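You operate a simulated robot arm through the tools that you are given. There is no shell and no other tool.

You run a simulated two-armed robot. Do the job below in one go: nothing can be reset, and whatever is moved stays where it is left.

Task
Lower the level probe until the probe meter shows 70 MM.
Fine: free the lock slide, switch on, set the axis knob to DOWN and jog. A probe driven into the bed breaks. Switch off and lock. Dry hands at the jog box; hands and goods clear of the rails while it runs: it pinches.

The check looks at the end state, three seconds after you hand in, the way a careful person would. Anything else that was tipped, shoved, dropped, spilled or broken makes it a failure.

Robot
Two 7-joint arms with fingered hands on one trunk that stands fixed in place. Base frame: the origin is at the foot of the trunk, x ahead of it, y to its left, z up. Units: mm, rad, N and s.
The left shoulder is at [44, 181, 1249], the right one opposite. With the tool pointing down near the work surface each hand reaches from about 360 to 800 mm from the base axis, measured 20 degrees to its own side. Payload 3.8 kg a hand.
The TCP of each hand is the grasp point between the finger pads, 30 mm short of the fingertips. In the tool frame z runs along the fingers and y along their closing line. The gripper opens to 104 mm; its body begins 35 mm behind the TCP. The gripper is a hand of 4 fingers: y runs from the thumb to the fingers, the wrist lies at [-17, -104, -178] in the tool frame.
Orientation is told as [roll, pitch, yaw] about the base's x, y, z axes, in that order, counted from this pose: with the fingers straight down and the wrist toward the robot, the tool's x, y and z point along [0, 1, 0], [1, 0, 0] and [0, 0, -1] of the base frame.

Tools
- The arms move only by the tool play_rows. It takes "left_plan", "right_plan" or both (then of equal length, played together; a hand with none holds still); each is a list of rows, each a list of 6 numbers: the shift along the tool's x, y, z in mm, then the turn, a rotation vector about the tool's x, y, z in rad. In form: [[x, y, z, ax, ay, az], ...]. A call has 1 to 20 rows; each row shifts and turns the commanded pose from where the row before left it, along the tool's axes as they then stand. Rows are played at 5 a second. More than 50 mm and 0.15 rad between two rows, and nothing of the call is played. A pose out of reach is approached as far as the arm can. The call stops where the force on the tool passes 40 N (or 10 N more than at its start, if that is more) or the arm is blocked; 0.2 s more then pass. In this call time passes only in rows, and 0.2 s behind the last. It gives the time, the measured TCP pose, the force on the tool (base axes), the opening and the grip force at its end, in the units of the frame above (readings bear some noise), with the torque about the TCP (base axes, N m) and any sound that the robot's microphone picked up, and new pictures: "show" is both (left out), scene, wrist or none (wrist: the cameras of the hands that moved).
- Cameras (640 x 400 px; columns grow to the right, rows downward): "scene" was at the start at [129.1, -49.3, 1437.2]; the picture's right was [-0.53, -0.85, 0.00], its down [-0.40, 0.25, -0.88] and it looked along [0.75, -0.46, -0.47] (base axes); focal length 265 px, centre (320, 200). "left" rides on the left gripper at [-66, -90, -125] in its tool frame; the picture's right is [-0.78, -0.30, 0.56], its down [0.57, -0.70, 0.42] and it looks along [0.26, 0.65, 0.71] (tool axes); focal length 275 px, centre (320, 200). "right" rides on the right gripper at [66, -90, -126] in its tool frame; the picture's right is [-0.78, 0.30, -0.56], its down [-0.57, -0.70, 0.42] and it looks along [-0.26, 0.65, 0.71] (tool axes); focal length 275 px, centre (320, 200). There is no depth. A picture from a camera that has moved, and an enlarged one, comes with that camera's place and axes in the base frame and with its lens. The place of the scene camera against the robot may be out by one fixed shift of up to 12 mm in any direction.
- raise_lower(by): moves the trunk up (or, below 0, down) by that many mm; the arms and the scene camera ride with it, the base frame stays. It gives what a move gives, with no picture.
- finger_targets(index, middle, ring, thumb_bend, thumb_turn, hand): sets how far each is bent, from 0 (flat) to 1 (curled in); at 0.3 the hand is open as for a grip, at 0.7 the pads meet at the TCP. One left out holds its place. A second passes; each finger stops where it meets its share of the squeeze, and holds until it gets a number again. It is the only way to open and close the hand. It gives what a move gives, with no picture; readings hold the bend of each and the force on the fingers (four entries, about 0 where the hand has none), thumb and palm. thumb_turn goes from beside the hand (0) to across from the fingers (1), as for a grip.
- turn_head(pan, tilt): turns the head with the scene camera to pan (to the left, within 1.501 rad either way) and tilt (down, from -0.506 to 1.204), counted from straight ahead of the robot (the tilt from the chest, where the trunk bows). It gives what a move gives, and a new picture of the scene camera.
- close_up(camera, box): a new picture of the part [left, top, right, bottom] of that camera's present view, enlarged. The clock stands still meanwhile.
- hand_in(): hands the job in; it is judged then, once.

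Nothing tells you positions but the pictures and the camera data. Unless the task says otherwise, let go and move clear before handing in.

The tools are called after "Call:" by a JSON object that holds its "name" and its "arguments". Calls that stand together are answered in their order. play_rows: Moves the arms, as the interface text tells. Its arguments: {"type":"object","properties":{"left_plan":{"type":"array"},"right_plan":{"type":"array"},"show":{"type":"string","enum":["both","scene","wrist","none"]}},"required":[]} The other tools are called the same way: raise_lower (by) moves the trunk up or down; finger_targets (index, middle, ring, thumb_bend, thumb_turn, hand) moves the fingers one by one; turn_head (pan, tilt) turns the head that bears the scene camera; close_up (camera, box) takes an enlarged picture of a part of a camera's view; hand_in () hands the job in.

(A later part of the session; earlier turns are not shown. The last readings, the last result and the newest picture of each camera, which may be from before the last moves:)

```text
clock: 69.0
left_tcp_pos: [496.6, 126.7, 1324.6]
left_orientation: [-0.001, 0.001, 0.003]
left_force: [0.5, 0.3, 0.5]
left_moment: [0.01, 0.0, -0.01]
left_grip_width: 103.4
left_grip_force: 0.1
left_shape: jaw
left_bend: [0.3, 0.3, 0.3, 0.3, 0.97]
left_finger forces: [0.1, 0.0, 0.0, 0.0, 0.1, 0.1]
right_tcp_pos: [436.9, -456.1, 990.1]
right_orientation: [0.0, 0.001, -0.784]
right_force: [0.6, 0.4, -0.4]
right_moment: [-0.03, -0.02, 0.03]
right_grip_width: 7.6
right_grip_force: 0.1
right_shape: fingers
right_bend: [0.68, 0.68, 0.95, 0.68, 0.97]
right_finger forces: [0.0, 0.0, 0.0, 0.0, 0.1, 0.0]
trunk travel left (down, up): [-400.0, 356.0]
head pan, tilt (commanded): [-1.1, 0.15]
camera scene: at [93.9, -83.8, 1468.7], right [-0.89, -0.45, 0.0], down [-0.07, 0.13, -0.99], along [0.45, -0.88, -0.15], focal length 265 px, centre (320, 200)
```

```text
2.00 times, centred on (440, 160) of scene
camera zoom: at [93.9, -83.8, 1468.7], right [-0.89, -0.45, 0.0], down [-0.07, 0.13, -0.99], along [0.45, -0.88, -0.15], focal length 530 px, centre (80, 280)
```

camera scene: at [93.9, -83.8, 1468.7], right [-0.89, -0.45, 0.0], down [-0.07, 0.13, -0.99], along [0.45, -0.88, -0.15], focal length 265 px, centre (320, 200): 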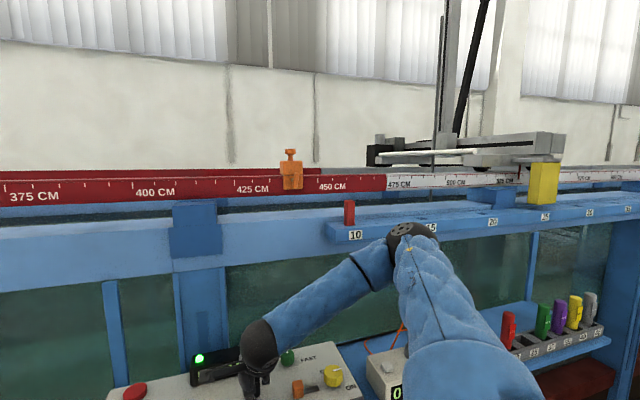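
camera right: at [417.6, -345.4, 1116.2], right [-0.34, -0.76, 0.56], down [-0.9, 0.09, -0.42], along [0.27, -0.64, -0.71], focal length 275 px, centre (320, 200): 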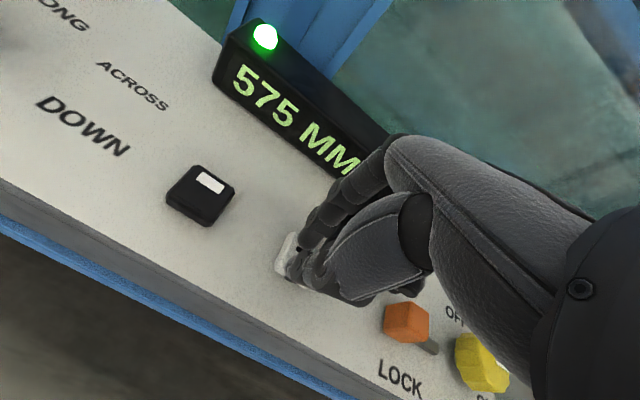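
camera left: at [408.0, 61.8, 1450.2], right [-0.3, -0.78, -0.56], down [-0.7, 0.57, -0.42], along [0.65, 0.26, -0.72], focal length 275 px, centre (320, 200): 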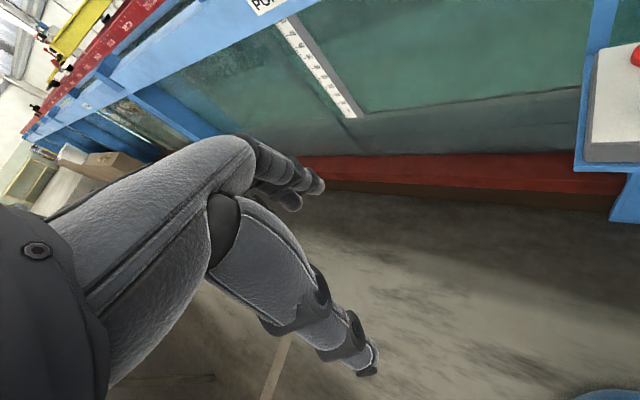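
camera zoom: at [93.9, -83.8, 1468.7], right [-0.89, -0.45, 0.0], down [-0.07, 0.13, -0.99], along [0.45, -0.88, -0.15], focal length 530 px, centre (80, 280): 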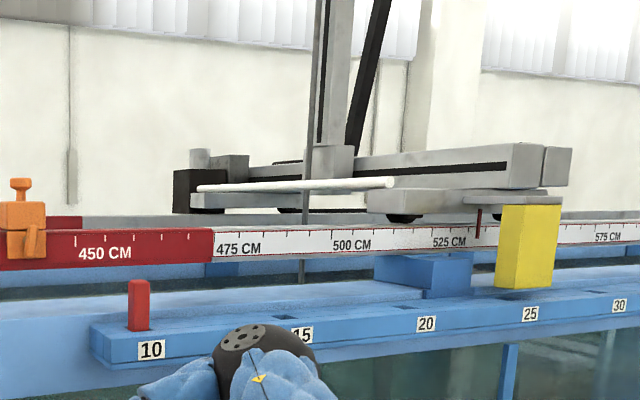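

The axis stops when the key is released (575, green lamp). My arm hides the probe through the glass, so I raise the hand and use the wrist camera from further right to see the probe and the water.

Call:
{"name": "play_rows", "arguments": {"right_plan": [[0, 0, -35, 0, 0, 0], [0, 0, -35, 0, 0, 0], [-40, 0, 0, 0, 0, 0], [-40, 0, 0, 0, 0, 0], [-40, 0, 0, 0, 0, 0], [-40, 0, 0, 0, 0, 0.1], [0, 0, 0, 0, 0, 0.13], [0, 0, 0, 0, 0, 0.13], [0, 0, 0, 0, 0, 0.13]], "show": "both"}}

Call:
{"name": "close_up", "arguments": {"camera": "right", "box": [340, 0, 640, 200]}}

```text
clock: 71.0
left_tcp_pos: [496.3, 126.2, 1325.6]
left_orientation: [0.0, 0.0, 0.002]
left_force: [-0.1, -0.5, -1.0]
left_moment: [0.0, 0.01, 0.02]
left_grip_width: 103.9
left_grip_force: 0.1
left_shape: jaw
left_bend: [0.3, 0.3, 0.3, 0.3, 0.97]
left_finger forces: [0.1, 0.0, 0.0, 0.0, 0.0, 0.0]
right_tcp_pos: [323.8, -570.7, 1061.3]
right_orientation: [0.001, 0.0, -1.276]
right_force: [-0.2, -0.2, 0.6]
right_moment: [0.01, 0.02, 0.0]
right_grip_width: 7.5
right_grip_force: 0.3
right_shape: fingers
right_bend: [0.68, 0.68, 0.95, 0.68, 0.97]
right_finger forces: [0.1, 0.0, 0.0, 0.1, 0.0, 0.1]
trunk travel left (down, up): [-400.0, 356.0]
head pan, tilt (commanded): [-1.1, 0.15]
camera scene: at [93.5, -83.8, 1468.8], right [-0.89, -0.45, 0.0], down [-0.07, 0.13, -0.99], along [0.45, -0.88, -0.15], focal length 265 px, centre (320, 200)
camera right: at [358.4, -464.2, 1188.7], right [-0.66, -0.51, 0.56], down [-0.75, 0.5, -0.42], along [-0.07, -0.7, -0.71], focal length 275 px, centre (320, 200)
```

scene: 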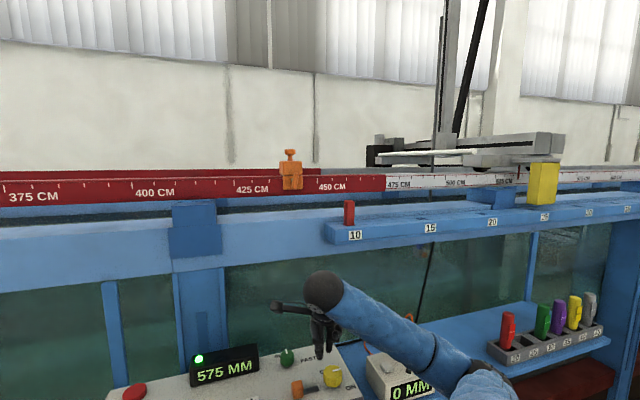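
right: 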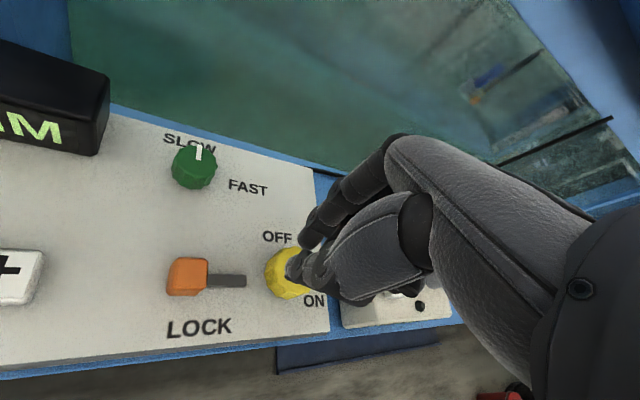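

```text
2.00 times, centred on (490, 100) of right
camera zoom: at [358.4, -464.2, 1188.7], right [-0.66, -0.51, 0.56], down [-0.75, 0.5, -0.42], along [-0.07, -0.7, -0.71], focal length 551 px, centre (-20, 400)
```

zoom: 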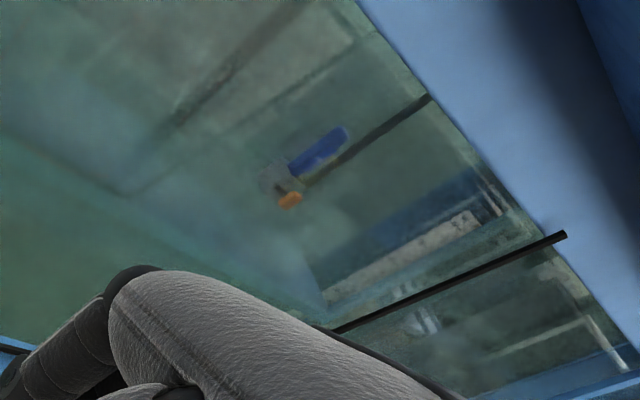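

Now I can see the probe through the glass: a rod with a blue body and orange tip. I zoom in with both cameras to find the water surface and the bed.

Call:
{"name": "close_up", "arguments": {"camera": "right", "box": [430, 30, 570, 150]}}

Call:
{"name": "close_up", "arguments": {"camera": "scene", "box": [360, 160, 540, 340]}}

Call:
{"name": "turn_head", "arguments": {"pan": -1.05, "tilt": 0.45}}

```text
3.33 times, centred on (500, 90) of right
camera zoom: at [358.4, -464.2, 1188.7], right [-0.66, -0.51, 0.56], down [-0.75, 0.5, -0.42], along [-0.07, -0.7, -0.71], focal length 918 px, centre (-280, 567)
```

zoom: 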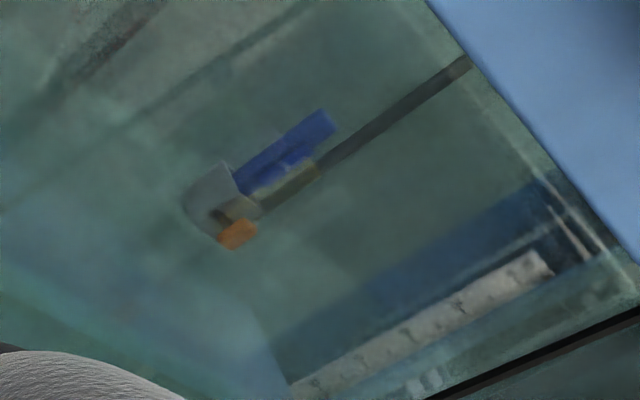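

```text
2.22 times, centred on (450, 250) of scene
camera zoom: at [93.5, -83.8, 1468.8], right [-0.89, -0.45, 0.0], down [-0.07, 0.13, -0.99], along [0.45, -0.88, -0.15], focal length 589 px, centre (31, 89)
```

zoom: 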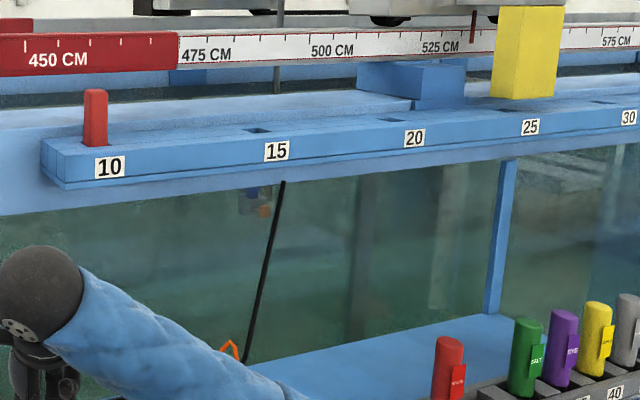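

```text
clock: 71.8
left_tcp_pos: [497.2, 126.6, 1325.8]
left_orientation: [-0.001, 0.001, 0.001]
left_force: [-0.4, -1.0, 0.5]
left_moment: [-0.02, 0.02, 0.0]
left_grip_width: 103.7
left_grip_force: 0.0
left_shape: jaw
left_bend: [0.3, 0.3, 0.3, 0.3, 0.97]
left_finger forces: [0.1, 0.0, 0.0, 0.1, 0.0, 0.0]
right_tcp_pos: [322.4, -569.2, 1063.2]
right_orientation: [-0.001, -0.001, -1.273]
right_force: [-0.3, -0.1, -0.3]
right_moment: [0.01, -0.01, 0.02]
right_grip_width: 7.6
right_grip_force: 0.1
right_shape: fingers
right_bend: [0.68, 0.68, 0.95, 0.68, 0.97]
right_finger forces: [0.0, 0.1, 0.0, 0.0, 0.0, 0.0]
trunk travel left (down, up): [-400.0, 356.0]
head pan, tilt (commanded): [-1.051, 0.45]
camera scene: at [97.3, -81.0, 1440.9], right [-0.87, -0.5, 0.0], down [-0.22, 0.38, -0.9], along [0.45, -0.78, -0.43], focal length 265 px, centre (320, 200)
```

scene: 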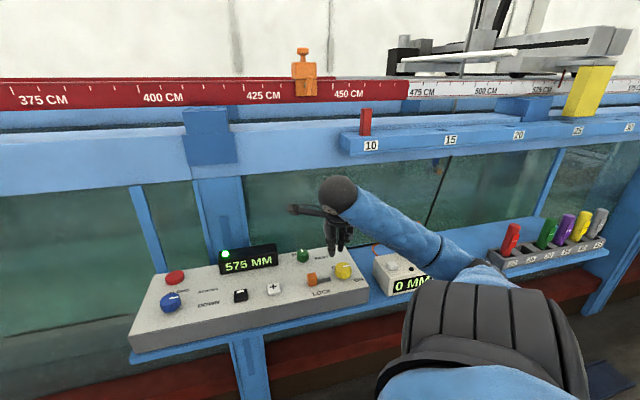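

The probe tip is still high, well above the bed, so the meter's 0 is just air. I return to the + key and continue.

Call:
{"name": "turn_head", "arguments": {"pan": -0.75, "tilt": 0.5}}

Call:
{"name": "play_rows", "arguments": {"right_plan": [[0, 0, 0, 0, 0, -0.13], [0, 0, 0, 0, 0, -0.13], [0, 0, 0, 0, 0, -0.13], [0, 0, 0, 0, 0, -0.1], [40, 0, 0, 0, 0, 0], [40, 0, 0, 0, 0, 0], [40, 0, 0, 0, 0, 0], [40, 0, 0, 0, 0, 0], [0, 0, 35, 0, 0, 0], [0, 0, 35, 0, 0, 0]], "show": "both"}}

Call:
{"name": "close_up", "arguments": {"camera": "right", "box": [200, 160, 400, 320]}}

```text
clock: 72.6
left_tcp_pos: [496.5, 127.1, 1324.0]
left_orientation: [0.002, 0.001, 0.002]
left_force: [0.3, -0.7, 0.2]
left_moment: [0.02, 0.0, 0.0]
left_grip_width: 103.8
left_grip_force: 0.0
left_shape: jaw
left_bend: [0.3, 0.3, 0.3, 0.3, 0.97]
left_finger forces: [0.0, 0.0, 0.0, 0.1, 0.1, 0.1]
right_tcp_pos: [322.4, -569.9, 1062.6]
right_orientation: [0.0, -0.001, -1.273]
right_force: [-0.8, -0.8, -0.4]
right_moment: [-0.03, -0.01, 0.0]
right_grip_width: 7.5
right_grip_force: 0.0
right_shape: fingers
right_bend: [0.68, 0.68, 0.95, 0.68, 0.97]
right_finger forces: [0.0, 0.0, 0.1, 0.0, 0.0, 0.0]
trunk travel left (down, up): [-400.0, 356.0]
head pan, tilt (commanded): [-0.75, 0.499]
camera scene: at [118.1, -63.3, 1436.4], right [-0.68, -0.73, 0.0], down [-0.35, 0.33, -0.88], along [0.64, -0.6, -0.48], focal length 265 px, centre (320, 200)
```

scene: 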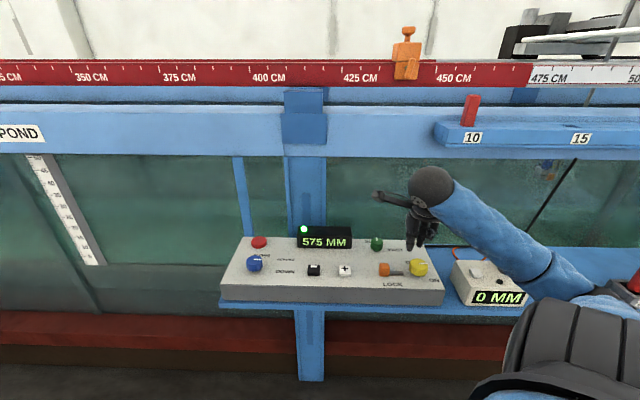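

```text
clock: 74.8
left_tcp_pos: [496.6, 128.0, 1323.6]
left_orientation: [-0.001, 0.002, 0.001]
left_force: [-0.4, 0.6, -0.2]
left_moment: [-0.03, 0.0, 0.04]
left_grip_width: 103.8
left_grip_force: 0.0
left_shape: jaw
left_bend: [0.3, 0.3, 0.3, 0.3, 0.97]
left_finger forces: [0.0, 0.1, 0.0, 0.0, 0.0, 0.0]
right_tcp_pos: [435.9, -457.2, 991.4]
right_orientation: [-0.001, -0.001, -0.783]
right_force: [0.8, -0.5, 1.1]
right_moment: [0.0, 0.02, 0.0]
right_grip_width: 7.8
right_grip_force: 0.1
right_shape: fingers
right_bend: [0.68, 0.68, 0.95, 0.68, 0.97]
right_finger forces: [0.1, 0.0, 0.0, 0.1, 0.1, 0.1]
trunk travel left (down, up): [-400.0, 356.0]
head pan, tilt (commanded): [-0.75, 0.499]
camera scene: at [118.9, -62.8, 1436.3], right [-0.68, -0.73, 0.0], down [-0.35, 0.33, -0.88], along [0.64, -0.6, -0.48], focal length 265 px, centre (320, 200)
camera right: at [418.1, -345.1, 1117.2], right [-0.34, -0.76, 0.56], down [-0.9, 0.09, -0.42], along [0.27, -0.65, -0.71], focal length 275 px, centre (320, 200)
```

scene: 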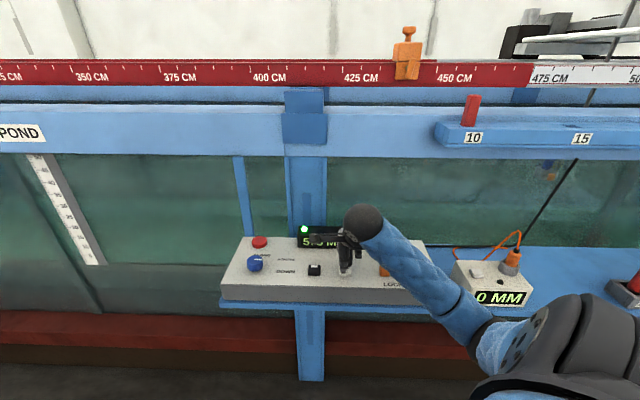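
right: 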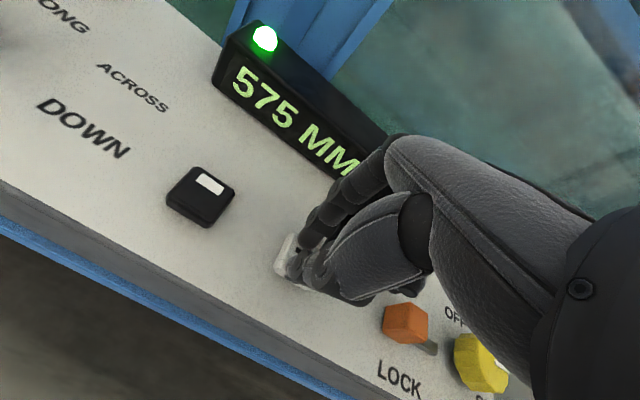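

```text
2.50 times, centred on (300, 240) of right
camera zoom: at [418.1, -345.1, 1117.2], right [-0.34, -0.76, 0.56], down [-0.9, 0.09, -0.42], along [0.27, -0.65, -0.71], focal length 688 px, centre (370, 100)
```

zoom: 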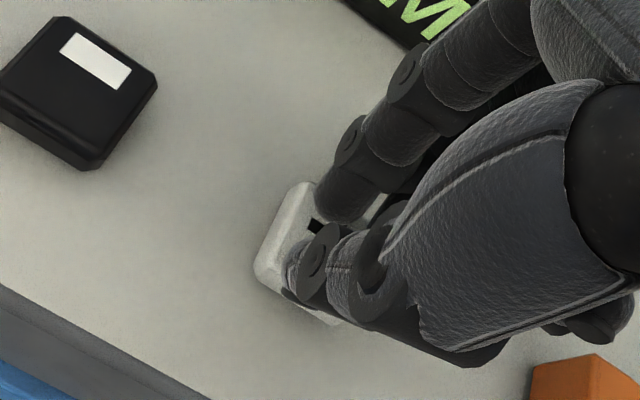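

The arm took a different elbow posture, which leaves the meter and even the probe visible. I check the elbow's clearance from the box, shelf and meter.

Call:
{"name": "close_up", "arguments": {"camera": "scene", "box": [330, 190, 640, 400]}}

Call:
{"name": "turn_head", "arguments": {"pan": -0.9, "tilt": 0.8}}

```text
1.90 times, centred on (485, 295) of scene
camera zoom: at [118.9, -62.8, 1436.3], right [-0.68, -0.73, 0.0], down [-0.35, 0.33, -0.88], along [0.64, -0.6, -0.48], focal length 505 px, centre (6, 19)
```

zoom: 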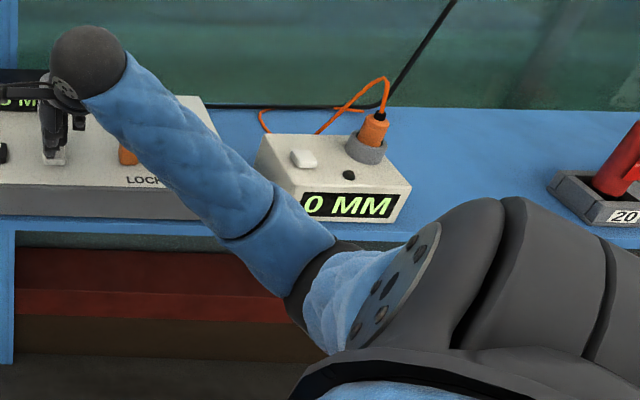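

```text
clock: 75.6
left_tcp_pos: [496.3, 126.9, 1323.5]
left_orientation: [0.001, 0.003, 0.003]
left_force: [-0.1, -0.8, 0.8]
left_moment: [0.0, 0.0, 0.01]
left_grip_width: 103.9
left_grip_force: 0.0
left_shape: jaw
left_bend: [0.3, 0.3, 0.3, 0.3, 0.97]
left_finger forces: [0.0, 0.0, 0.0, 0.0, 0.0, 0.1]
right_tcp_pos: [435.4, -456.5, 991.1]
right_orientation: [0.002, 0.002, -0.784]
right_force: [0.0, -0.1, -0.2]
right_moment: [0.02, -0.02, 0.01]
right_grip_width: 7.6
right_grip_force: 0.0
right_shape: fingers
right_bend: [0.68, 0.68, 0.95, 0.68, 0.97]
right_finger forces: [0.0, 0.0, 0.0, 0.0, 0.0, 0.1]
trunk travel left (down, up): [-400.0, 356.0]
head pan, tilt (commanded): [-0.901, 0.799]
camera scene: at [101.9, -64.3, 1410.5], right [-0.78, -0.62, 0.0], down [-0.45, 0.56, -0.7], along [0.43, -0.55, -0.72], focal length 265 px, centre (320, 200)
```

scene: 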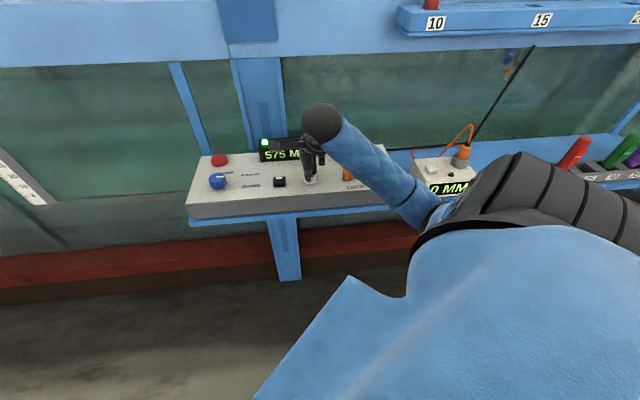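

The elbow hangs in free space well in front of the shelf. I set the head back and resume pressing, from about 10 mm above running depth.

Call:
{"name": "turn_head", "arguments": {"pan": -0.75, "tilt": 0.5}}

Call:
{"name": "play_rows", "arguments": {"right_plan": [[0, 0, 5, 0, 0, 0], [0, 0, 3, 0, 0, 0]], "show": "both"}}

Call:
{"name": "close_up", "arguments": {"camera": "scene", "box": [430, 130, 610, 320]}}

```text
clock: 76.4
left_tcp_pos: [495.9, 125.8, 1324.6]
left_orientation: [0.0, 0.002, 0.002]
left_force: [0.3, -0.1, 0.6]
left_moment: [0.0, 0.0, -0.02]
left_grip_width: 103.6
left_grip_force: 0.0
left_shape: jaw
left_bend: [0.3, 0.3, 0.3, 0.3, 0.97]
left_finger forces: [0.0, 0.0, 0.1, 0.0, 0.1, 0.1]
right_tcp_pos: [434.4, -456.0, 990.6]
right_orientation: [0.001, 0.001, -0.783]
right_force: [0.5, -0.4, -0.1]
right_moment: [-0.01, -0.01, 0.0]
right_grip_width: 7.6
right_grip_force: 0.2
right_shape: fingers
right_bend: [0.68, 0.68, 0.95, 0.68, 0.97]
right_finger forces: [0.1, 0.0, 0.0, 0.0, 0.1, 0.0]
trunk travel left (down, up): [-400.0, 356.0]
head pan, tilt (commanded): [-0.75, 0.499]
camera scene: at [118.2, -63.2, 1436.3], right [-0.68, -0.73, 0.0], down [-0.35, 0.33, -0.88], along [0.64, -0.6, -0.48], focal length 265 px, centre (320, 200)
```

scene: 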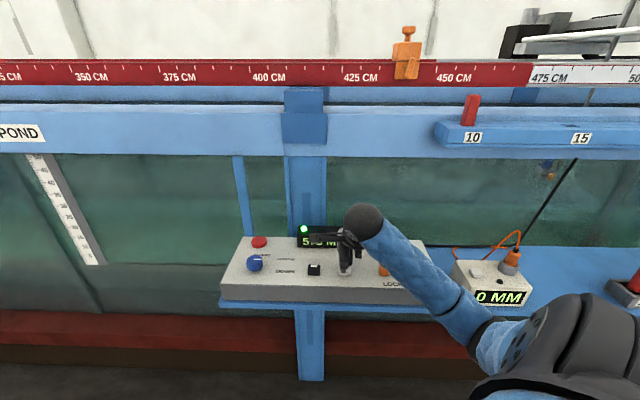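

```text
clock: 77.0
left_tcp_pos: [496.9, 127.2, 1324.4]
left_orientation: [-0.001, 0.001, 0.001]
left_force: [0.5, 1.0, -0.2]
left_moment: [0.03, 0.0, 0.0]
left_grip_width: 103.7
left_grip_force: 0.0
left_shape: jaw
left_bend: [0.3, 0.3, 0.3, 0.3, 0.97]
left_finger forces: [0.0, 0.0, 0.1, 0.1, 0.0, 0.1]
right_tcp_pos: [435.3, -455.8, 982.2]
right_orientation: [-0.001, -0.002, -0.783]
right_force: [-0.6, -0.7, 1.5]
right_moment: [0.03, -0.02, 0.04]
right_grip_width: 7.0
right_grip_force: 1.0
right_shape: fingers
right_bend: [0.68, 0.68, 0.95, 0.68, 0.97]
right_finger forces: [1.3, 0.2, 0.1, 0.0, 0.0, 0.0]
trunk travel left (down, up): [-400.0, 356.0]
head pan, tilt (commanded): [-0.75, 0.499]
camera scene: at [118.0, -63.1, 1436.4], right [-0.68, -0.73, 0.0], down [-0.35, 0.33, -0.88], along [0.64, -0.6, -0.48], focal length 265 px, centre (320, 200)
camera right: at [417.2, -346.2, 1109.3], right [-0.34, -0.76, 0.56], down [-0.9, 0.09, -0.43], along [0.27, -0.65, -0.71], focal length 275 px, centre (320, 200)
```

scene: 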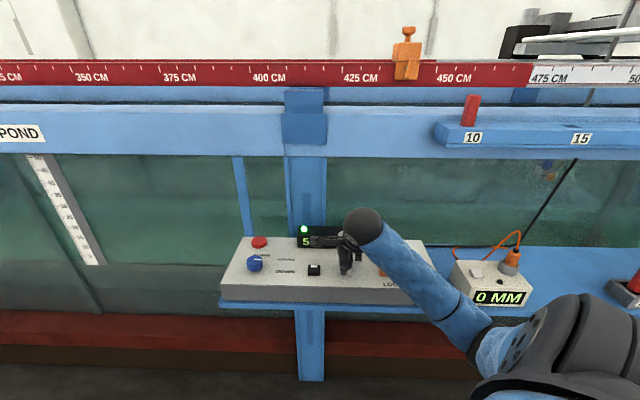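
right: 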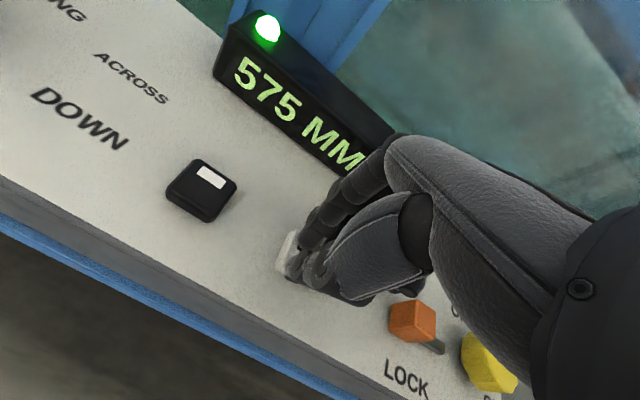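

```text
2.11 times, centred on (520, 225) of scene
camera zoom: at [118.0, -63.1, 1436.4], right [-0.68, -0.73, 0.0], down [-0.35, 0.33, -0.88], along [0.64, -0.6, -0.48], focal length 558 px, centre (-101, 147)
```

zoom: 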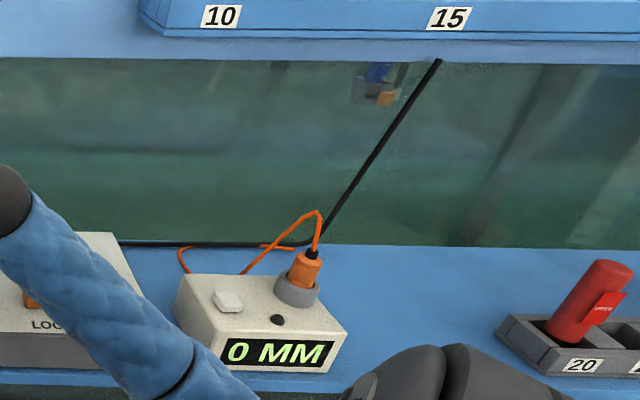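

Both meter and probe are in view. I press 1 mm further to run again in short bursts.

Call:
{"name": "play_rows", "arguments": {"right_plan": [[0, 0, 1.2, 0, 0, 0], [0, 0, 0, 0, 0, 0]], "show": "wrist"}}

Call:
{"name": "close_up", "arguments": {"camera": "scene", "box": [430, 130, 610, 320]}}

```text
clock: 77.6
left_tcp_pos: [494.9, 125.7, 1323.7]
left_orientation: [0.001, 0.001, 0.001]
left_force: [0.0, 0.4, 0.3]
left_moment: [0.02, 0.03, 0.04]
left_grip_width: 103.3
left_grip_force: 0.0
left_shape: jaw
left_bend: [0.3, 0.3, 0.3, 0.3, 0.97]
left_finger forces: [0.1, 0.0, 0.1, 0.0, 0.1, 0.0]
right_tcp_pos: [434.5, -455.2, 981.4]
right_orientation: [0.001, 0.001, -0.783]
right_force: [0.4, 0.1, 1.5]
right_moment: [-0.01, -0.03, -0.02]
right_grip_width: 7.5
right_grip_force: 1.9
right_shape: fingers
right_bend: [0.68, 0.68, 0.95, 0.68, 0.97]
right_finger forces: [2.0, 0.0, 0.0, 0.1, 0.0, 0.0]
trunk travel left (down, up): [-400.0, 356.0]
head pan, tilt (commanded): [-0.75, 0.499]
camera right: at [416.9, -345.8, 1108.2], right [-0.34, -0.76, 0.56], down [-0.9, 0.09, -0.42], along [0.27, -0.65, -0.71], focal length 275 px, centre (320, 200)
```

right: 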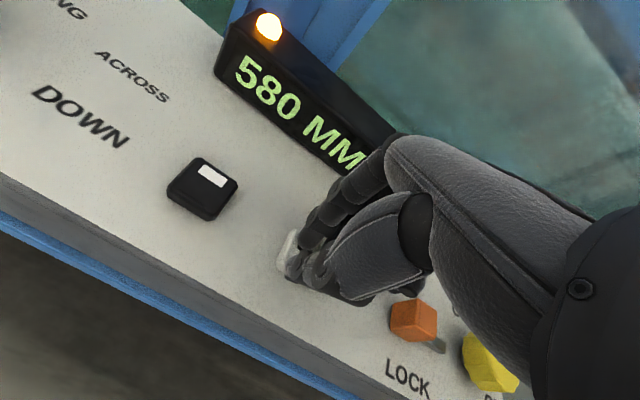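

```text
2.11 times, centred on (520, 225) of scene
camera zoom: at [118.1, -63.1, 1436.4], right [-0.68, -0.73, 0.0], down [-0.35, 0.33, -0.88], along [0.64, -0.6, -0.48], focal length 558 px, centre (-101, 147)
```

zoom: 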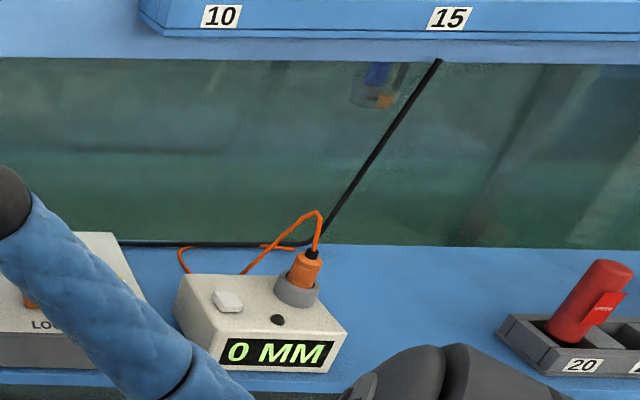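

Running again (580). I keep holding with checks about every 0.8 s.

Call:
{"name": "play_rows", "arguments": {"right_plan": [[0, 0, 0, 0, 0, 0], [0, 0, 0, 0, 0, 0], [0, 0, 0, 0, 0, 0]], "show": "wrist"}}

Call:
{"name": "close_up", "arguments": {"camera": "scene", "box": [430, 130, 610, 320]}}

```text
clock: 78.4
left_tcp_pos: [496.5, 127.7, 1324.2]
left_orientation: [-0.002, -0.002, 0.002]
left_force: [0.1, -0.2, 0.1]
left_moment: [-0.02, 0.01, 0.02]
left_grip_width: 103.5
left_grip_force: 0.1
left_shape: jaw
left_bend: [0.3, 0.3, 0.3, 0.3, 0.97]
left_finger forces: [0.0, 0.1, 0.1, 0.0, 0.0, 0.0]
right_tcp_pos: [434.6, -456.3, 981.4]
right_orientation: [0.0, 0.0, -0.784]
right_force: [0.2, -1.0, 2.2]
right_moment: [-0.01, -0.04, 0.02]
right_grip_width: 7.5
right_grip_force: 1.0
right_shape: fingers
right_bend: [0.68, 0.68, 0.95, 0.68, 0.97]
right_finger forces: [2.1, 0.0, 0.1, 0.0, 0.1, 0.0]
trunk travel left (down, up): [-400.0, 356.0]
head pan, tilt (commanded): [-0.75, 0.499]
camera right: at [416.9, -345.7, 1108.1], right [-0.34, -0.76, 0.56], down [-0.9, 0.09, -0.42], along [0.27, -0.65, -0.71], focal length 275 px, centre (320, 200)
```

right: 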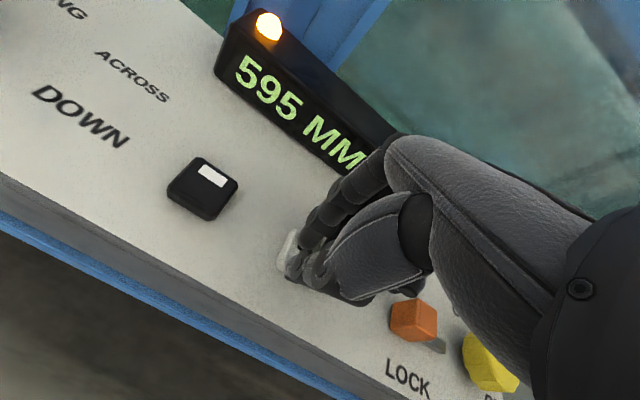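

```text
2.11 times, centred on (520, 225) of scene
camera zoom: at [118.1, -63.1, 1436.4], right [-0.68, -0.73, 0.0], down [-0.35, 0.33, -0.88], along [0.64, -0.6, -0.48], focal length 558 px, centre (-101, 147)
```

zoom: 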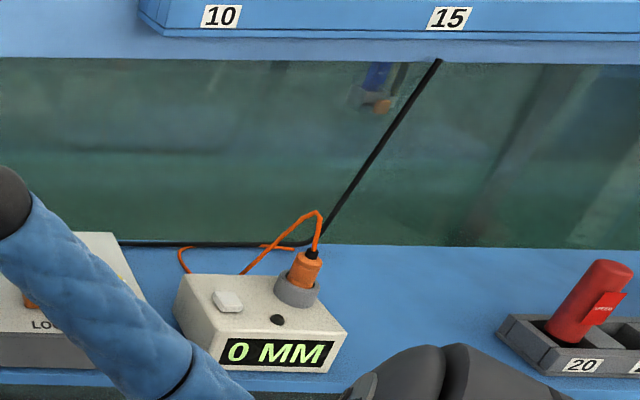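

The probe visibly descends; the meter is still 0. I continue in about 1 s bursts.

Call:
{"name": "play_rows", "arguments": {"right_plan": [[0, 0, 0, 0, 0, 0], [0, 0, 0, 0, 0, 0], [0, 0, 0, 0, 0, 0], [0, 0, 0, 0, 0, 0]], "show": "wrist"}}

Call:
{"name": "close_up", "arguments": {"camera": "scene", "box": [430, 130, 610, 320]}}

```text
clock: 79.4
left_tcp_pos: [495.9, 127.6, 1324.6]
left_orientation: [0.0, 0.001, 0.001]
left_force: [0.5, -0.3, 0.1]
left_moment: [-0.01, 0.03, 0.01]
left_grip_width: 103.5
left_grip_force: 0.2
left_shape: jaw
left_bend: [0.3, 0.3, 0.3, 0.3, 0.97]
left_finger forces: [0.1, 0.0, 0.0, 0.0, 0.0, 0.0]
right_tcp_pos: [434.4, -457.1, 980.7]
right_orientation: [-0.002, 0.0, -0.783]
right_force: [-0.8, -1.0, 1.5]
right_moment: [-0.01, -0.05, -0.04]
right_grip_width: 7.7
right_grip_force: 1.0
right_shape: fingers
right_bend: [0.68, 0.68, 0.95, 0.68, 0.97]
right_finger forces: [2.1, 0.0, 0.1, 0.0, 0.0, 0.0]
trunk travel left (down, up): [-400.0, 356.0]
head pan, tilt (commanded): [-0.75, 0.499]
camera right: at [416.9, -345.7, 1108.1], right [-0.34, -0.76, 0.56], down [-0.9, 0.09, -0.42], along [0.27, -0.65, -0.71], focal length 275 px, centre (320, 200)
```

right: 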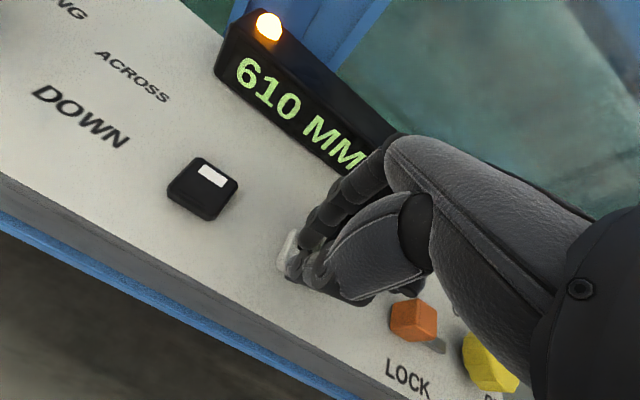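

```text
2.11 times, centred on (520, 225) of scene
camera zoom: at [118.1, -63.1, 1436.4], right [-0.68, -0.73, 0.0], down [-0.35, 0.33, -0.88], along [0.64, -0.6, -0.48], focal length 558 px, centre (-101, 147)
```

zoom: 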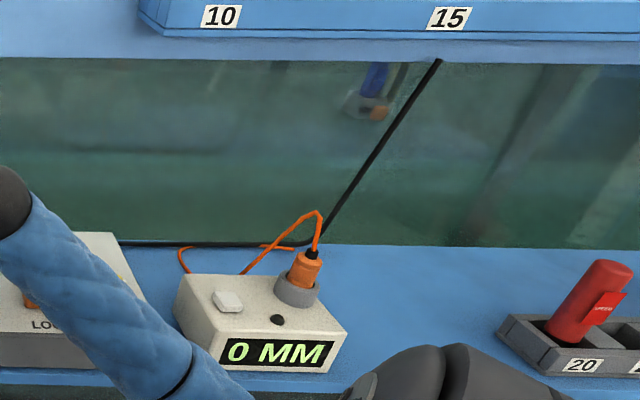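

610 and the meter still 0. Continuing with checks.

Call:
{"name": "play_rows", "arguments": {"right_plan": [[0, 0, 0, 0, 0, 0], [0, 0, 0, 0, 0, 0], [0, 0, 0, 0, 0, 0]], "show": "wrist"}}

Call:
{"name": "close_up", "arguments": {"camera": "scene", "box": [430, 130, 610, 320]}}

```text
clock: 80.2
left_tcp_pos: [497.1, 127.5, 1325.1]
left_orientation: [-0.001, 0.001, 0.001]
left_force: [-0.4, -0.9, -0.8]
left_moment: [-0.03, 0.0, 0.02]
left_grip_width: 104.0
left_grip_force: 0.0
left_shape: jaw
left_bend: [0.3, 0.3, 0.3, 0.3, 0.97]
left_finger forces: [0.1, 0.0, 0.1, 0.0, 0.0, 0.0]
right_tcp_pos: [435.4, -457.6, 981.2]
right_orientation: [0.001, 0.001, -0.783]
right_force: [0.6, 0.3, 2.0]
right_moment: [-0.03, -0.06, -0.04]
right_grip_width: 7.4
right_grip_force: 1.2
right_shape: fingers
right_bend: [0.68, 0.68, 0.95, 0.68, 0.97]
right_finger forces: [2.1, 0.0, 0.0, 0.0, 0.1, 0.0]
trunk travel left (down, up): [-400.0, 356.0]
head pan, tilt (commanded): [-0.75, 0.499]
camera right: at [416.9, -345.7, 1108.1], right [-0.34, -0.76, 0.56], down [-0.9, 0.09, -0.42], along [0.27, -0.65, -0.71], focal length 275 px, centre (320, 200)
```

right: 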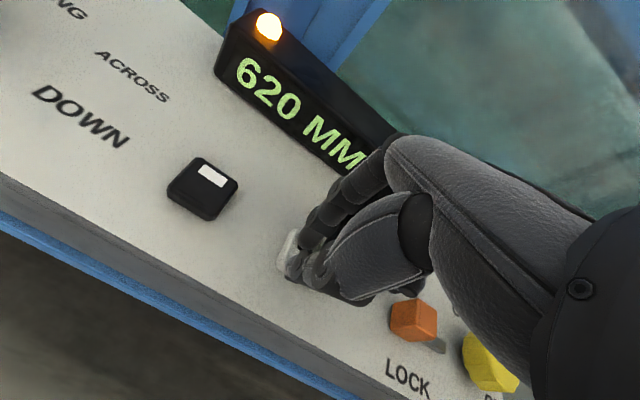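

```text
2.11 times, centred on (520, 225) of scene
camera zoom: at [118.1, -63.1, 1436.4], right [-0.68, -0.73, 0.0], down [-0.35, 0.33, -0.88], along [0.64, -0.6, -0.48], focal length 558 px, centre (-101, 147)
```

zoom: 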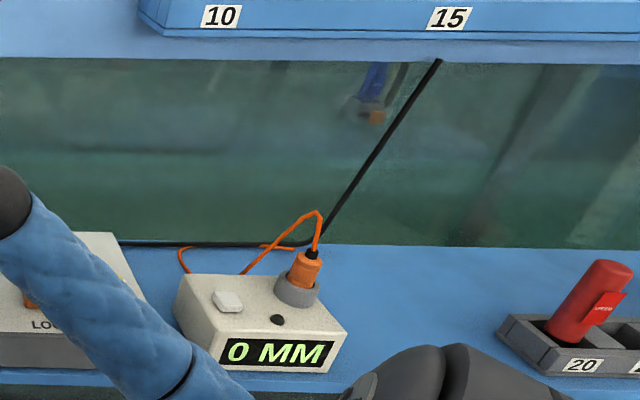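

620, meter 0. Continuing.

Call:
{"name": "play_rows", "arguments": {"right_plan": [[0, 0, 0, 0, 0, 0], [0, 0, 0, 0, 0, 0], [0, 0, 0, 0, 0, 0]], "show": "wrist"}}

Call:
{"name": "close_up", "arguments": {"camera": "scene", "box": [430, 130, 610, 320]}}

```text
clock: 81.0
left_tcp_pos: [495.4, 127.2, 1322.9]
left_orientation: [0.0, -0.001, 0.002]
left_force: [-0.7, -0.1, 0.0]
left_moment: [0.01, 0.01, 0.01]
left_grip_width: 103.6
left_grip_force: 0.0
left_shape: jaw
left_bend: [0.3, 0.3, 0.3, 0.3, 0.97]
left_finger forces: [0.0, 0.0, 0.1, 0.0, 0.0, 0.0]
right_tcp_pos: [435.3, -456.1, 981.4]
right_orientation: [0.0, 0.002, -0.783]
right_force: [0.9, -0.8, 2.3]
right_moment: [-0.05, -0.04, -0.02]
right_grip_width: 7.4
right_grip_force: 1.2
right_shape: fingers
right_bend: [0.68, 0.68, 0.95, 0.68, 0.97]
right_finger forces: [2.1, 0.1, 0.0, 0.0, 0.1, 0.0]
trunk travel left (down, up): [-400.0, 356.0]
head pan, tilt (commanded): [-0.75, 0.499]
camera right: at [416.9, -345.7, 1108.1], right [-0.34, -0.76, 0.56], down [-0.9, 0.09, -0.42], along [0.27, -0.65, -0.71], focal length 275 px, centre (320, 200)
```

right: 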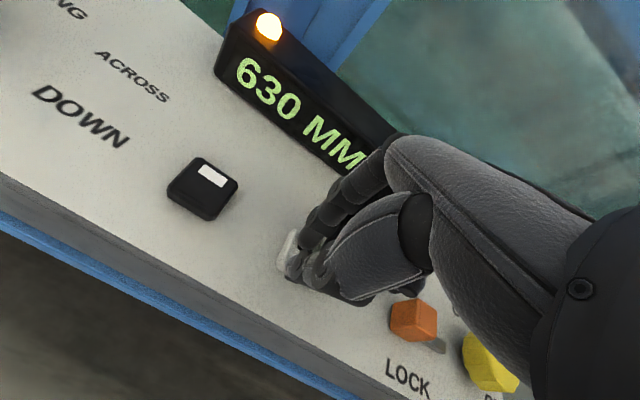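

```text
2.11 times, centred on (520, 225) of scene
camera zoom: at [118.1, -63.1, 1436.4], right [-0.68, -0.73, 0.0], down [-0.35, 0.33, -0.88], along [0.64, -0.6, -0.48], focal length 558 px, centre (-101, 147)
```

zoom: 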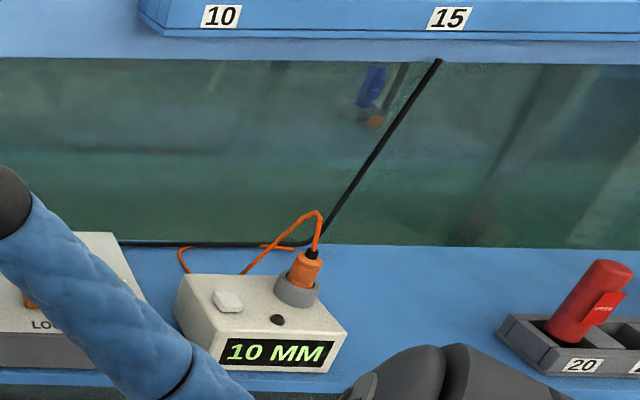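

The probe is now in the water: the meter reads 10 MM at display 630, so 70 MM should come near 690. I continue in bursts.

Call:
{"name": "play_rows", "arguments": {"right_plan": [[0, 0, 0, 0, 0, 0], [0, 0, 0, 0, 0, 0], [0, 0, 0, 0, 0, 0], [0, 0, 0, 0, 0, 0]], "show": "wrist"}}

Call:
{"name": "close_up", "arguments": {"camera": "scene", "box": [430, 130, 610, 320]}}

```text
clock: 82.0
left_tcp_pos: [496.6, 126.7, 1323.8]
left_orientation: [0.0, 0.0, 0.002]
left_force: [0.9, -0.3, 0.1]
left_moment: [0.02, -0.03, 0.01]
left_grip_width: 103.9
left_grip_force: 0.0
left_shape: jaw
left_bend: [0.3, 0.3, 0.3, 0.3, 0.97]
left_finger forces: [0.0, 0.0, 0.0, 0.0, 0.1, 0.0]
right_tcp_pos: [434.3, -456.6, 981.5]
right_orientation: [0.0, 0.0, -0.784]
right_force: [-1.1, -0.8, 2.0]
right_moment: [-0.02, -0.04, 0.01]
right_grip_width: 7.4
right_grip_force: 0.9
right_shape: fingers
right_bend: [0.68, 0.68, 0.95, 0.68, 0.97]
right_finger forces: [2.2, 0.0, 0.0, 0.0, 0.0, 0.0]
trunk travel left (down, up): [-400.0, 356.0]
head pan, tilt (commanded): [-0.75, 0.499]
camera right: at [416.9, -345.7, 1108.1], right [-0.34, -0.76, 0.56], down [-0.9, 0.09, -0.42], along [0.27, -0.65, -0.71], focal length 275 px, centre (320, 200)
```

right: 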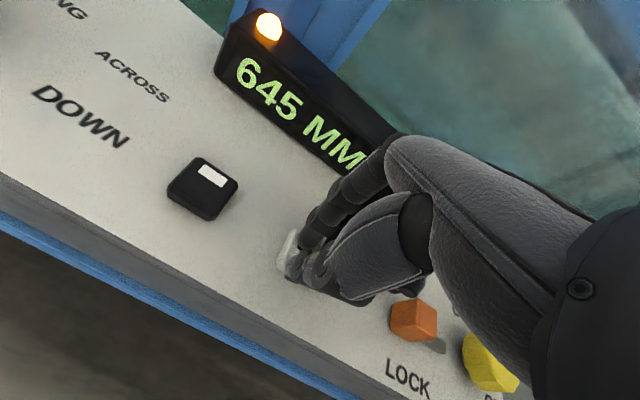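

```text
2.11 times, centred on (520, 225) of scene
camera zoom: at [118.1, -63.1, 1436.4], right [-0.68, -0.73, 0.0], down [-0.35, 0.33, -0.88], along [0.64, -0.6, -0.48], focal length 558 px, centre (-101, 147)
```

zoom: 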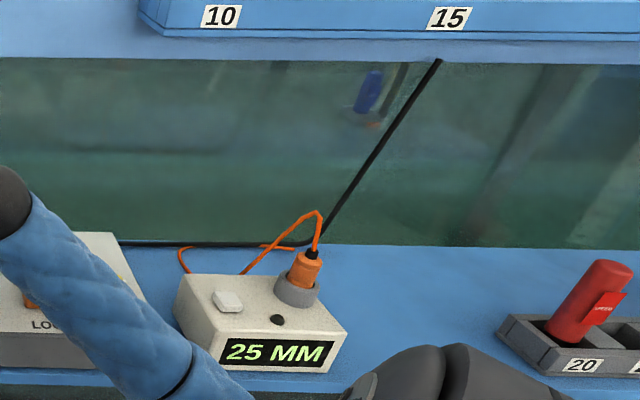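

25 MM at 645; the speed is about 15 mm/s, meter in 5 mm steps. I hold another 1.6 s, to about 50.

Call:
{"name": "play_rows", "arguments": {"right_plan": [[0, 0, 0, 0, 0, 0], [0, 0, 0, 0, 0, 0], [0, 0, 0, 0, 0, 0], [0, 0, 0, 0, 0, 0], [0, 0, 0, 0, 0, 0], [0, 0, 0, 0, 0, 0]], "show": "wrist"}}

Call:
{"name": "close_up", "arguments": {"camera": "scene", "box": [430, 130, 610, 320]}}

```text
clock: 83.4
left_tcp_pos: [495.5, 126.4, 1324.3]
left_orientation: [0.0, 0.003, -0.001]
left_force: [0.0, 0.3, 0.7]
left_moment: [0.01, -0.03, -0.03]
left_grip_width: 103.9
left_grip_force: 0.1
left_shape: jaw
left_bend: [0.3, 0.3, 0.3, 0.3, 0.97]
left_finger forces: [0.0, 0.0, 0.1, 0.1, 0.0, 0.0]
right_tcp_pos: [434.9, -456.0, 979.8]
right_orientation: [0.001, 0.001, -0.785]
right_force: [1.1, -0.7, 2.0]
right_moment: [-0.01, -0.02, 0.01]
right_grip_width: 7.6
right_grip_force: 0.8
right_shape: fingers
right_bend: [0.68, 0.68, 0.95, 0.68, 0.97]
right_finger forces: [2.2, 0.0, 0.1, 0.0, 0.0, 0.0]
trunk travel left (down, up): [-400.0, 356.0]
head pan, tilt (commanded): [-0.75, 0.499]
camera right: at [416.9, -345.7, 1108.1], right [-0.34, -0.76, 0.56], down [-0.9, 0.09, -0.42], along [0.27, -0.65, -0.71], focal length 275 px, centre (320, 200)
```

right: 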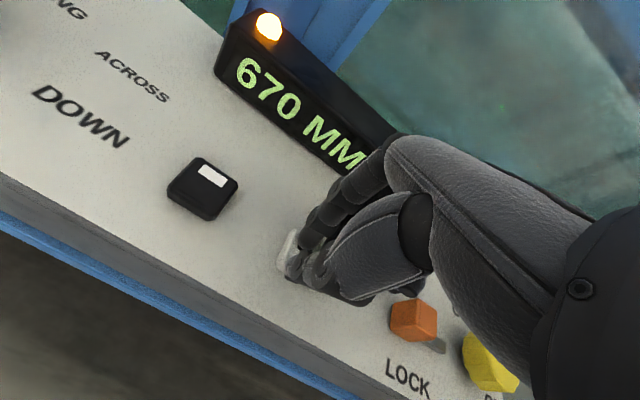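

```text
2.11 times, centred on (520, 225) of scene
camera zoom: at [118.1, -63.1, 1436.4], right [-0.68, -0.73, 0.0], down [-0.35, 0.33, -0.88], along [0.64, -0.6, -0.48], focal length 558 px, centre (-101, 147)
```

zoom: 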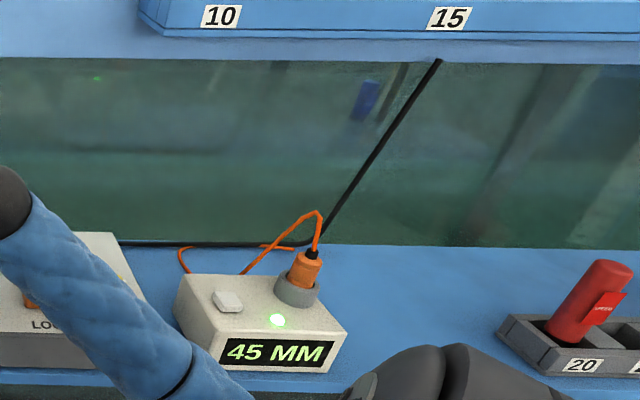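

45 MM at 670, and the meter's lamp turned green. Another 0.8 s brings it to about 57–60.

Call:
{"name": "play_rows", "arguments": {"right_plan": [[0, 0, 0, 0, 0, 0], [0, 0, 0, 0, 0, 0], [0, 0, 0, 0, 0, 0]], "show": "wrist"}}

Call:
{"name": "close_up", "arguments": {"camera": "scene", "box": [430, 130, 610, 320]}}

```text
clock: 84.2
left_tcp_pos: [496.8, 125.6, 1324.4]
left_orientation: [-0.001, -0.001, 0.001]
left_force: [0.0, 0.1, -0.9]
left_moment: [0.01, -0.01, 0.0]
left_grip_width: 103.6
left_grip_force: 0.1
left_shape: jaw
left_bend: [0.3, 0.3, 0.3, 0.3, 0.97]
left_finger forces: [0.1, 0.1, 0.0, 0.0, 0.0, 0.0]
right_tcp_pos: [435.4, -456.5, 982.0]
right_orientation: [0.0, -0.001, -0.785]
right_force: [-0.1, -0.3, 2.4]
right_moment: [-0.03, -0.01, 0.01]
right_grip_width: 7.5
right_grip_force: 1.2
right_shape: fingers
right_bend: [0.68, 0.68, 0.95, 0.68, 0.97]
right_finger forces: [2.0, 0.0, 0.0, 0.0, 0.0, 0.0]
trunk travel left (down, up): [-400.0, 356.0]
head pan, tilt (commanded): [-0.75, 0.499]
camera right: at [416.9, -345.7, 1108.1], right [-0.34, -0.76, 0.56], down [-0.9, 0.09, -0.42], along [0.27, -0.65, -0.71], focal length 275 px, centre (320, 200)
```

right: 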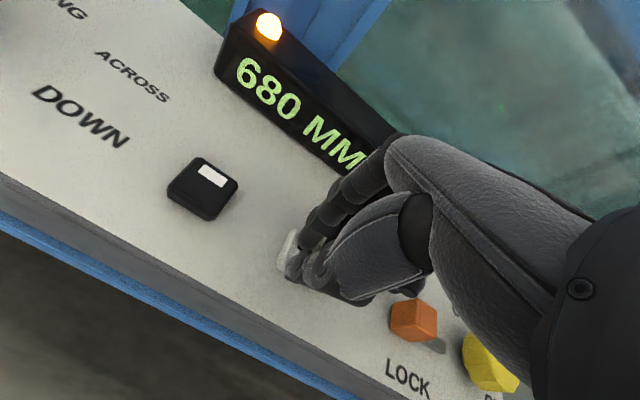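

```text
2.11 times, centred on (520, 225) of scene
camera zoom: at [118.1, -63.1, 1436.4], right [-0.68, -0.73, 0.0], down [-0.35, 0.33, -0.88], along [0.64, -0.6, -0.48], focal length 558 px, centre (-101, 147)
```

zoom: 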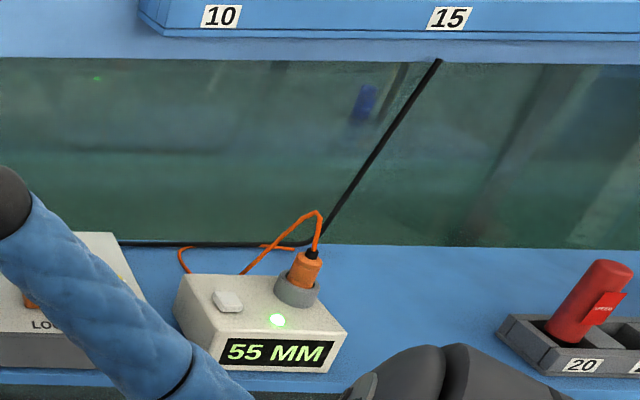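

55 MM at 680. Another 0.6 s.

Call:
{"name": "play_rows", "arguments": {"right_plan": [[0, 0, 0, 0, 0, 0], [0, 0, 0, 0, 0, 0]], "show": "wrist"}}

Call:
{"name": "close_up", "arguments": {"camera": "scene", "box": [430, 130, 610, 320]}}

```text
clock: 84.8
left_tcp_pos: [496.0, 126.1, 1324.2]
left_orientation: [0.0, 0.002, 0.002]
left_force: [-0.7, -0.4, 0.2]
left_moment: [-0.01, -0.02, -0.02]
left_grip_width: 103.9
left_grip_force: 0.1
left_shape: jaw
left_bend: [0.3, 0.3, 0.3, 0.3, 0.97]
left_finger forces: [0.1, 0.1, 0.1, 0.0, 0.0, 0.1]
right_tcp_pos: [434.3, -456.5, 981.6]
right_orientation: [-0.002, 0.001, -0.784]
right_force: [0.4, -0.1, 2.1]
right_moment: [-0.03, -0.04, 0.01]
right_grip_width: 7.8
right_grip_force: 1.1
right_shape: fingers
right_bend: [0.68, 0.68, 0.95, 0.68, 0.97]
right_finger forces: [2.1, 0.1, 0.0, 0.0, 0.0, 0.0]
trunk travel left (down, up): [-400.0, 356.0]
head pan, tilt (commanded): [-0.75, 0.499]
camera right: at [416.9, -345.7, 1108.1], right [-0.34, -0.76, 0.56], down [-0.9, 0.09, -0.42], along [0.27, -0.65, -0.71], focal length 275 px, centre (320, 200)
```

right: 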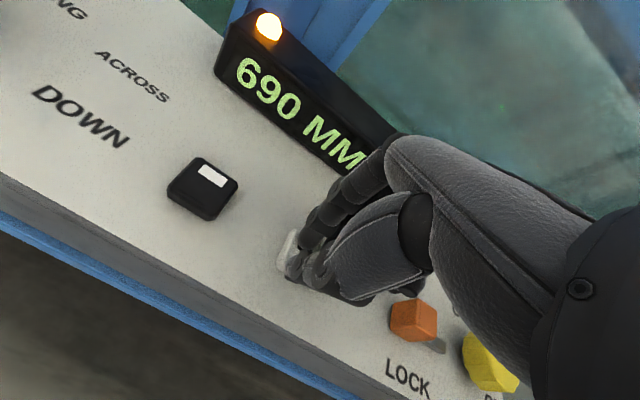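

```text
2.11 times, centred on (520, 225) of scene
camera zoom: at [118.1, -63.1, 1436.4], right [-0.68, -0.73, 0.0], down [-0.35, 0.33, -0.88], along [0.64, -0.6, -0.48], focal length 558 px, centre (-101, 147)
```

zoom: 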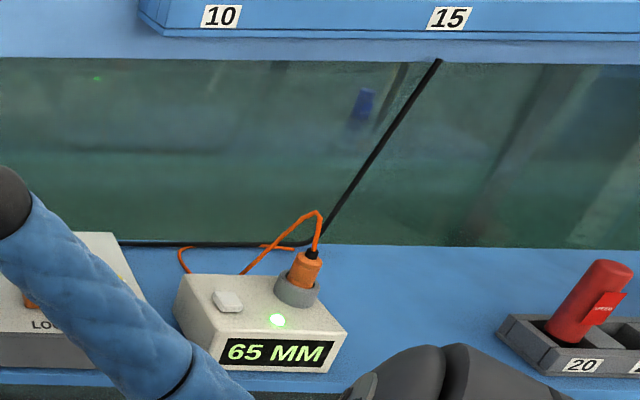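

65 MM, moving about 15 mm/s; about 0.3 s more is needed. I hold one more row and then lift off the key.

Call:
{"name": "play_rows", "arguments": {"right_plan": [[0, 0, 0, 0, 0, 0], [0, 0, -8, 0, 0, 0]], "show": "wrist"}}

Call:
{"name": "close_up", "arguments": {"camera": "scene", "box": [430, 130, 610, 320]}}

```text
clock: 85.4
left_tcp_pos: [495.7, 126.5, 1324.9]
left_orientation: [-0.001, 0.002, 0.001]
left_force: [0.8, 0.7, -0.1]
left_moment: [0.03, 0.0, 0.01]
left_grip_width: 103.5
left_grip_force: 0.1
left_shape: jaw
left_bend: [0.3, 0.3, 0.3, 0.3, 0.97]
left_finger forces: [0.0, 0.0, 0.1, 0.0, 0.1, 0.1]
right_tcp_pos: [435.5, -456.0, 990.2]
right_orientation: [0.0, 0.0, -0.786]
right_force: [0.0, -0.7, 0.3]
right_moment: [0.0, 0.02, 0.01]
right_grip_width: 7.8
right_grip_force: 0.1
right_shape: fingers
right_bend: [0.68, 0.68, 0.95, 0.68, 0.97]
right_finger forces: [0.0, 0.0, 0.0, 0.1, 0.1, 0.0]
trunk travel left (down, up): [-400.0, 356.0]
head pan, tilt (commanded): [-0.75, 0.499]
camera right: at [416.7, -344.7, 1116.0], right [-0.34, -0.76, 0.56], down [-0.9, 0.09, -0.42], along [0.27, -0.64, -0.71], focal length 275 px, centre (320, 200)
```

right: 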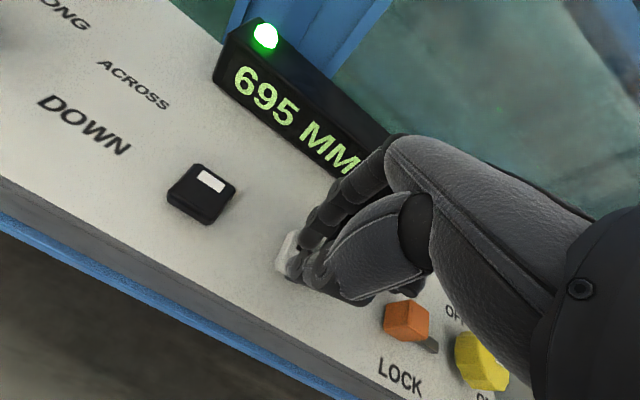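

```text
2.11 times, centred on (520, 225) of scene
camera zoom: at [118.3, -63.1, 1436.3], right [-0.68, -0.73, 0.0], down [-0.35, 0.33, -0.88], along [0.64, -0.6, -0.48], focal length 558 px, centre (-101, 147)
```

zoom: 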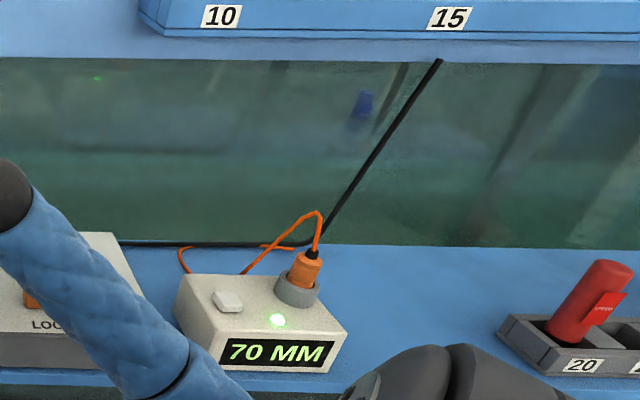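

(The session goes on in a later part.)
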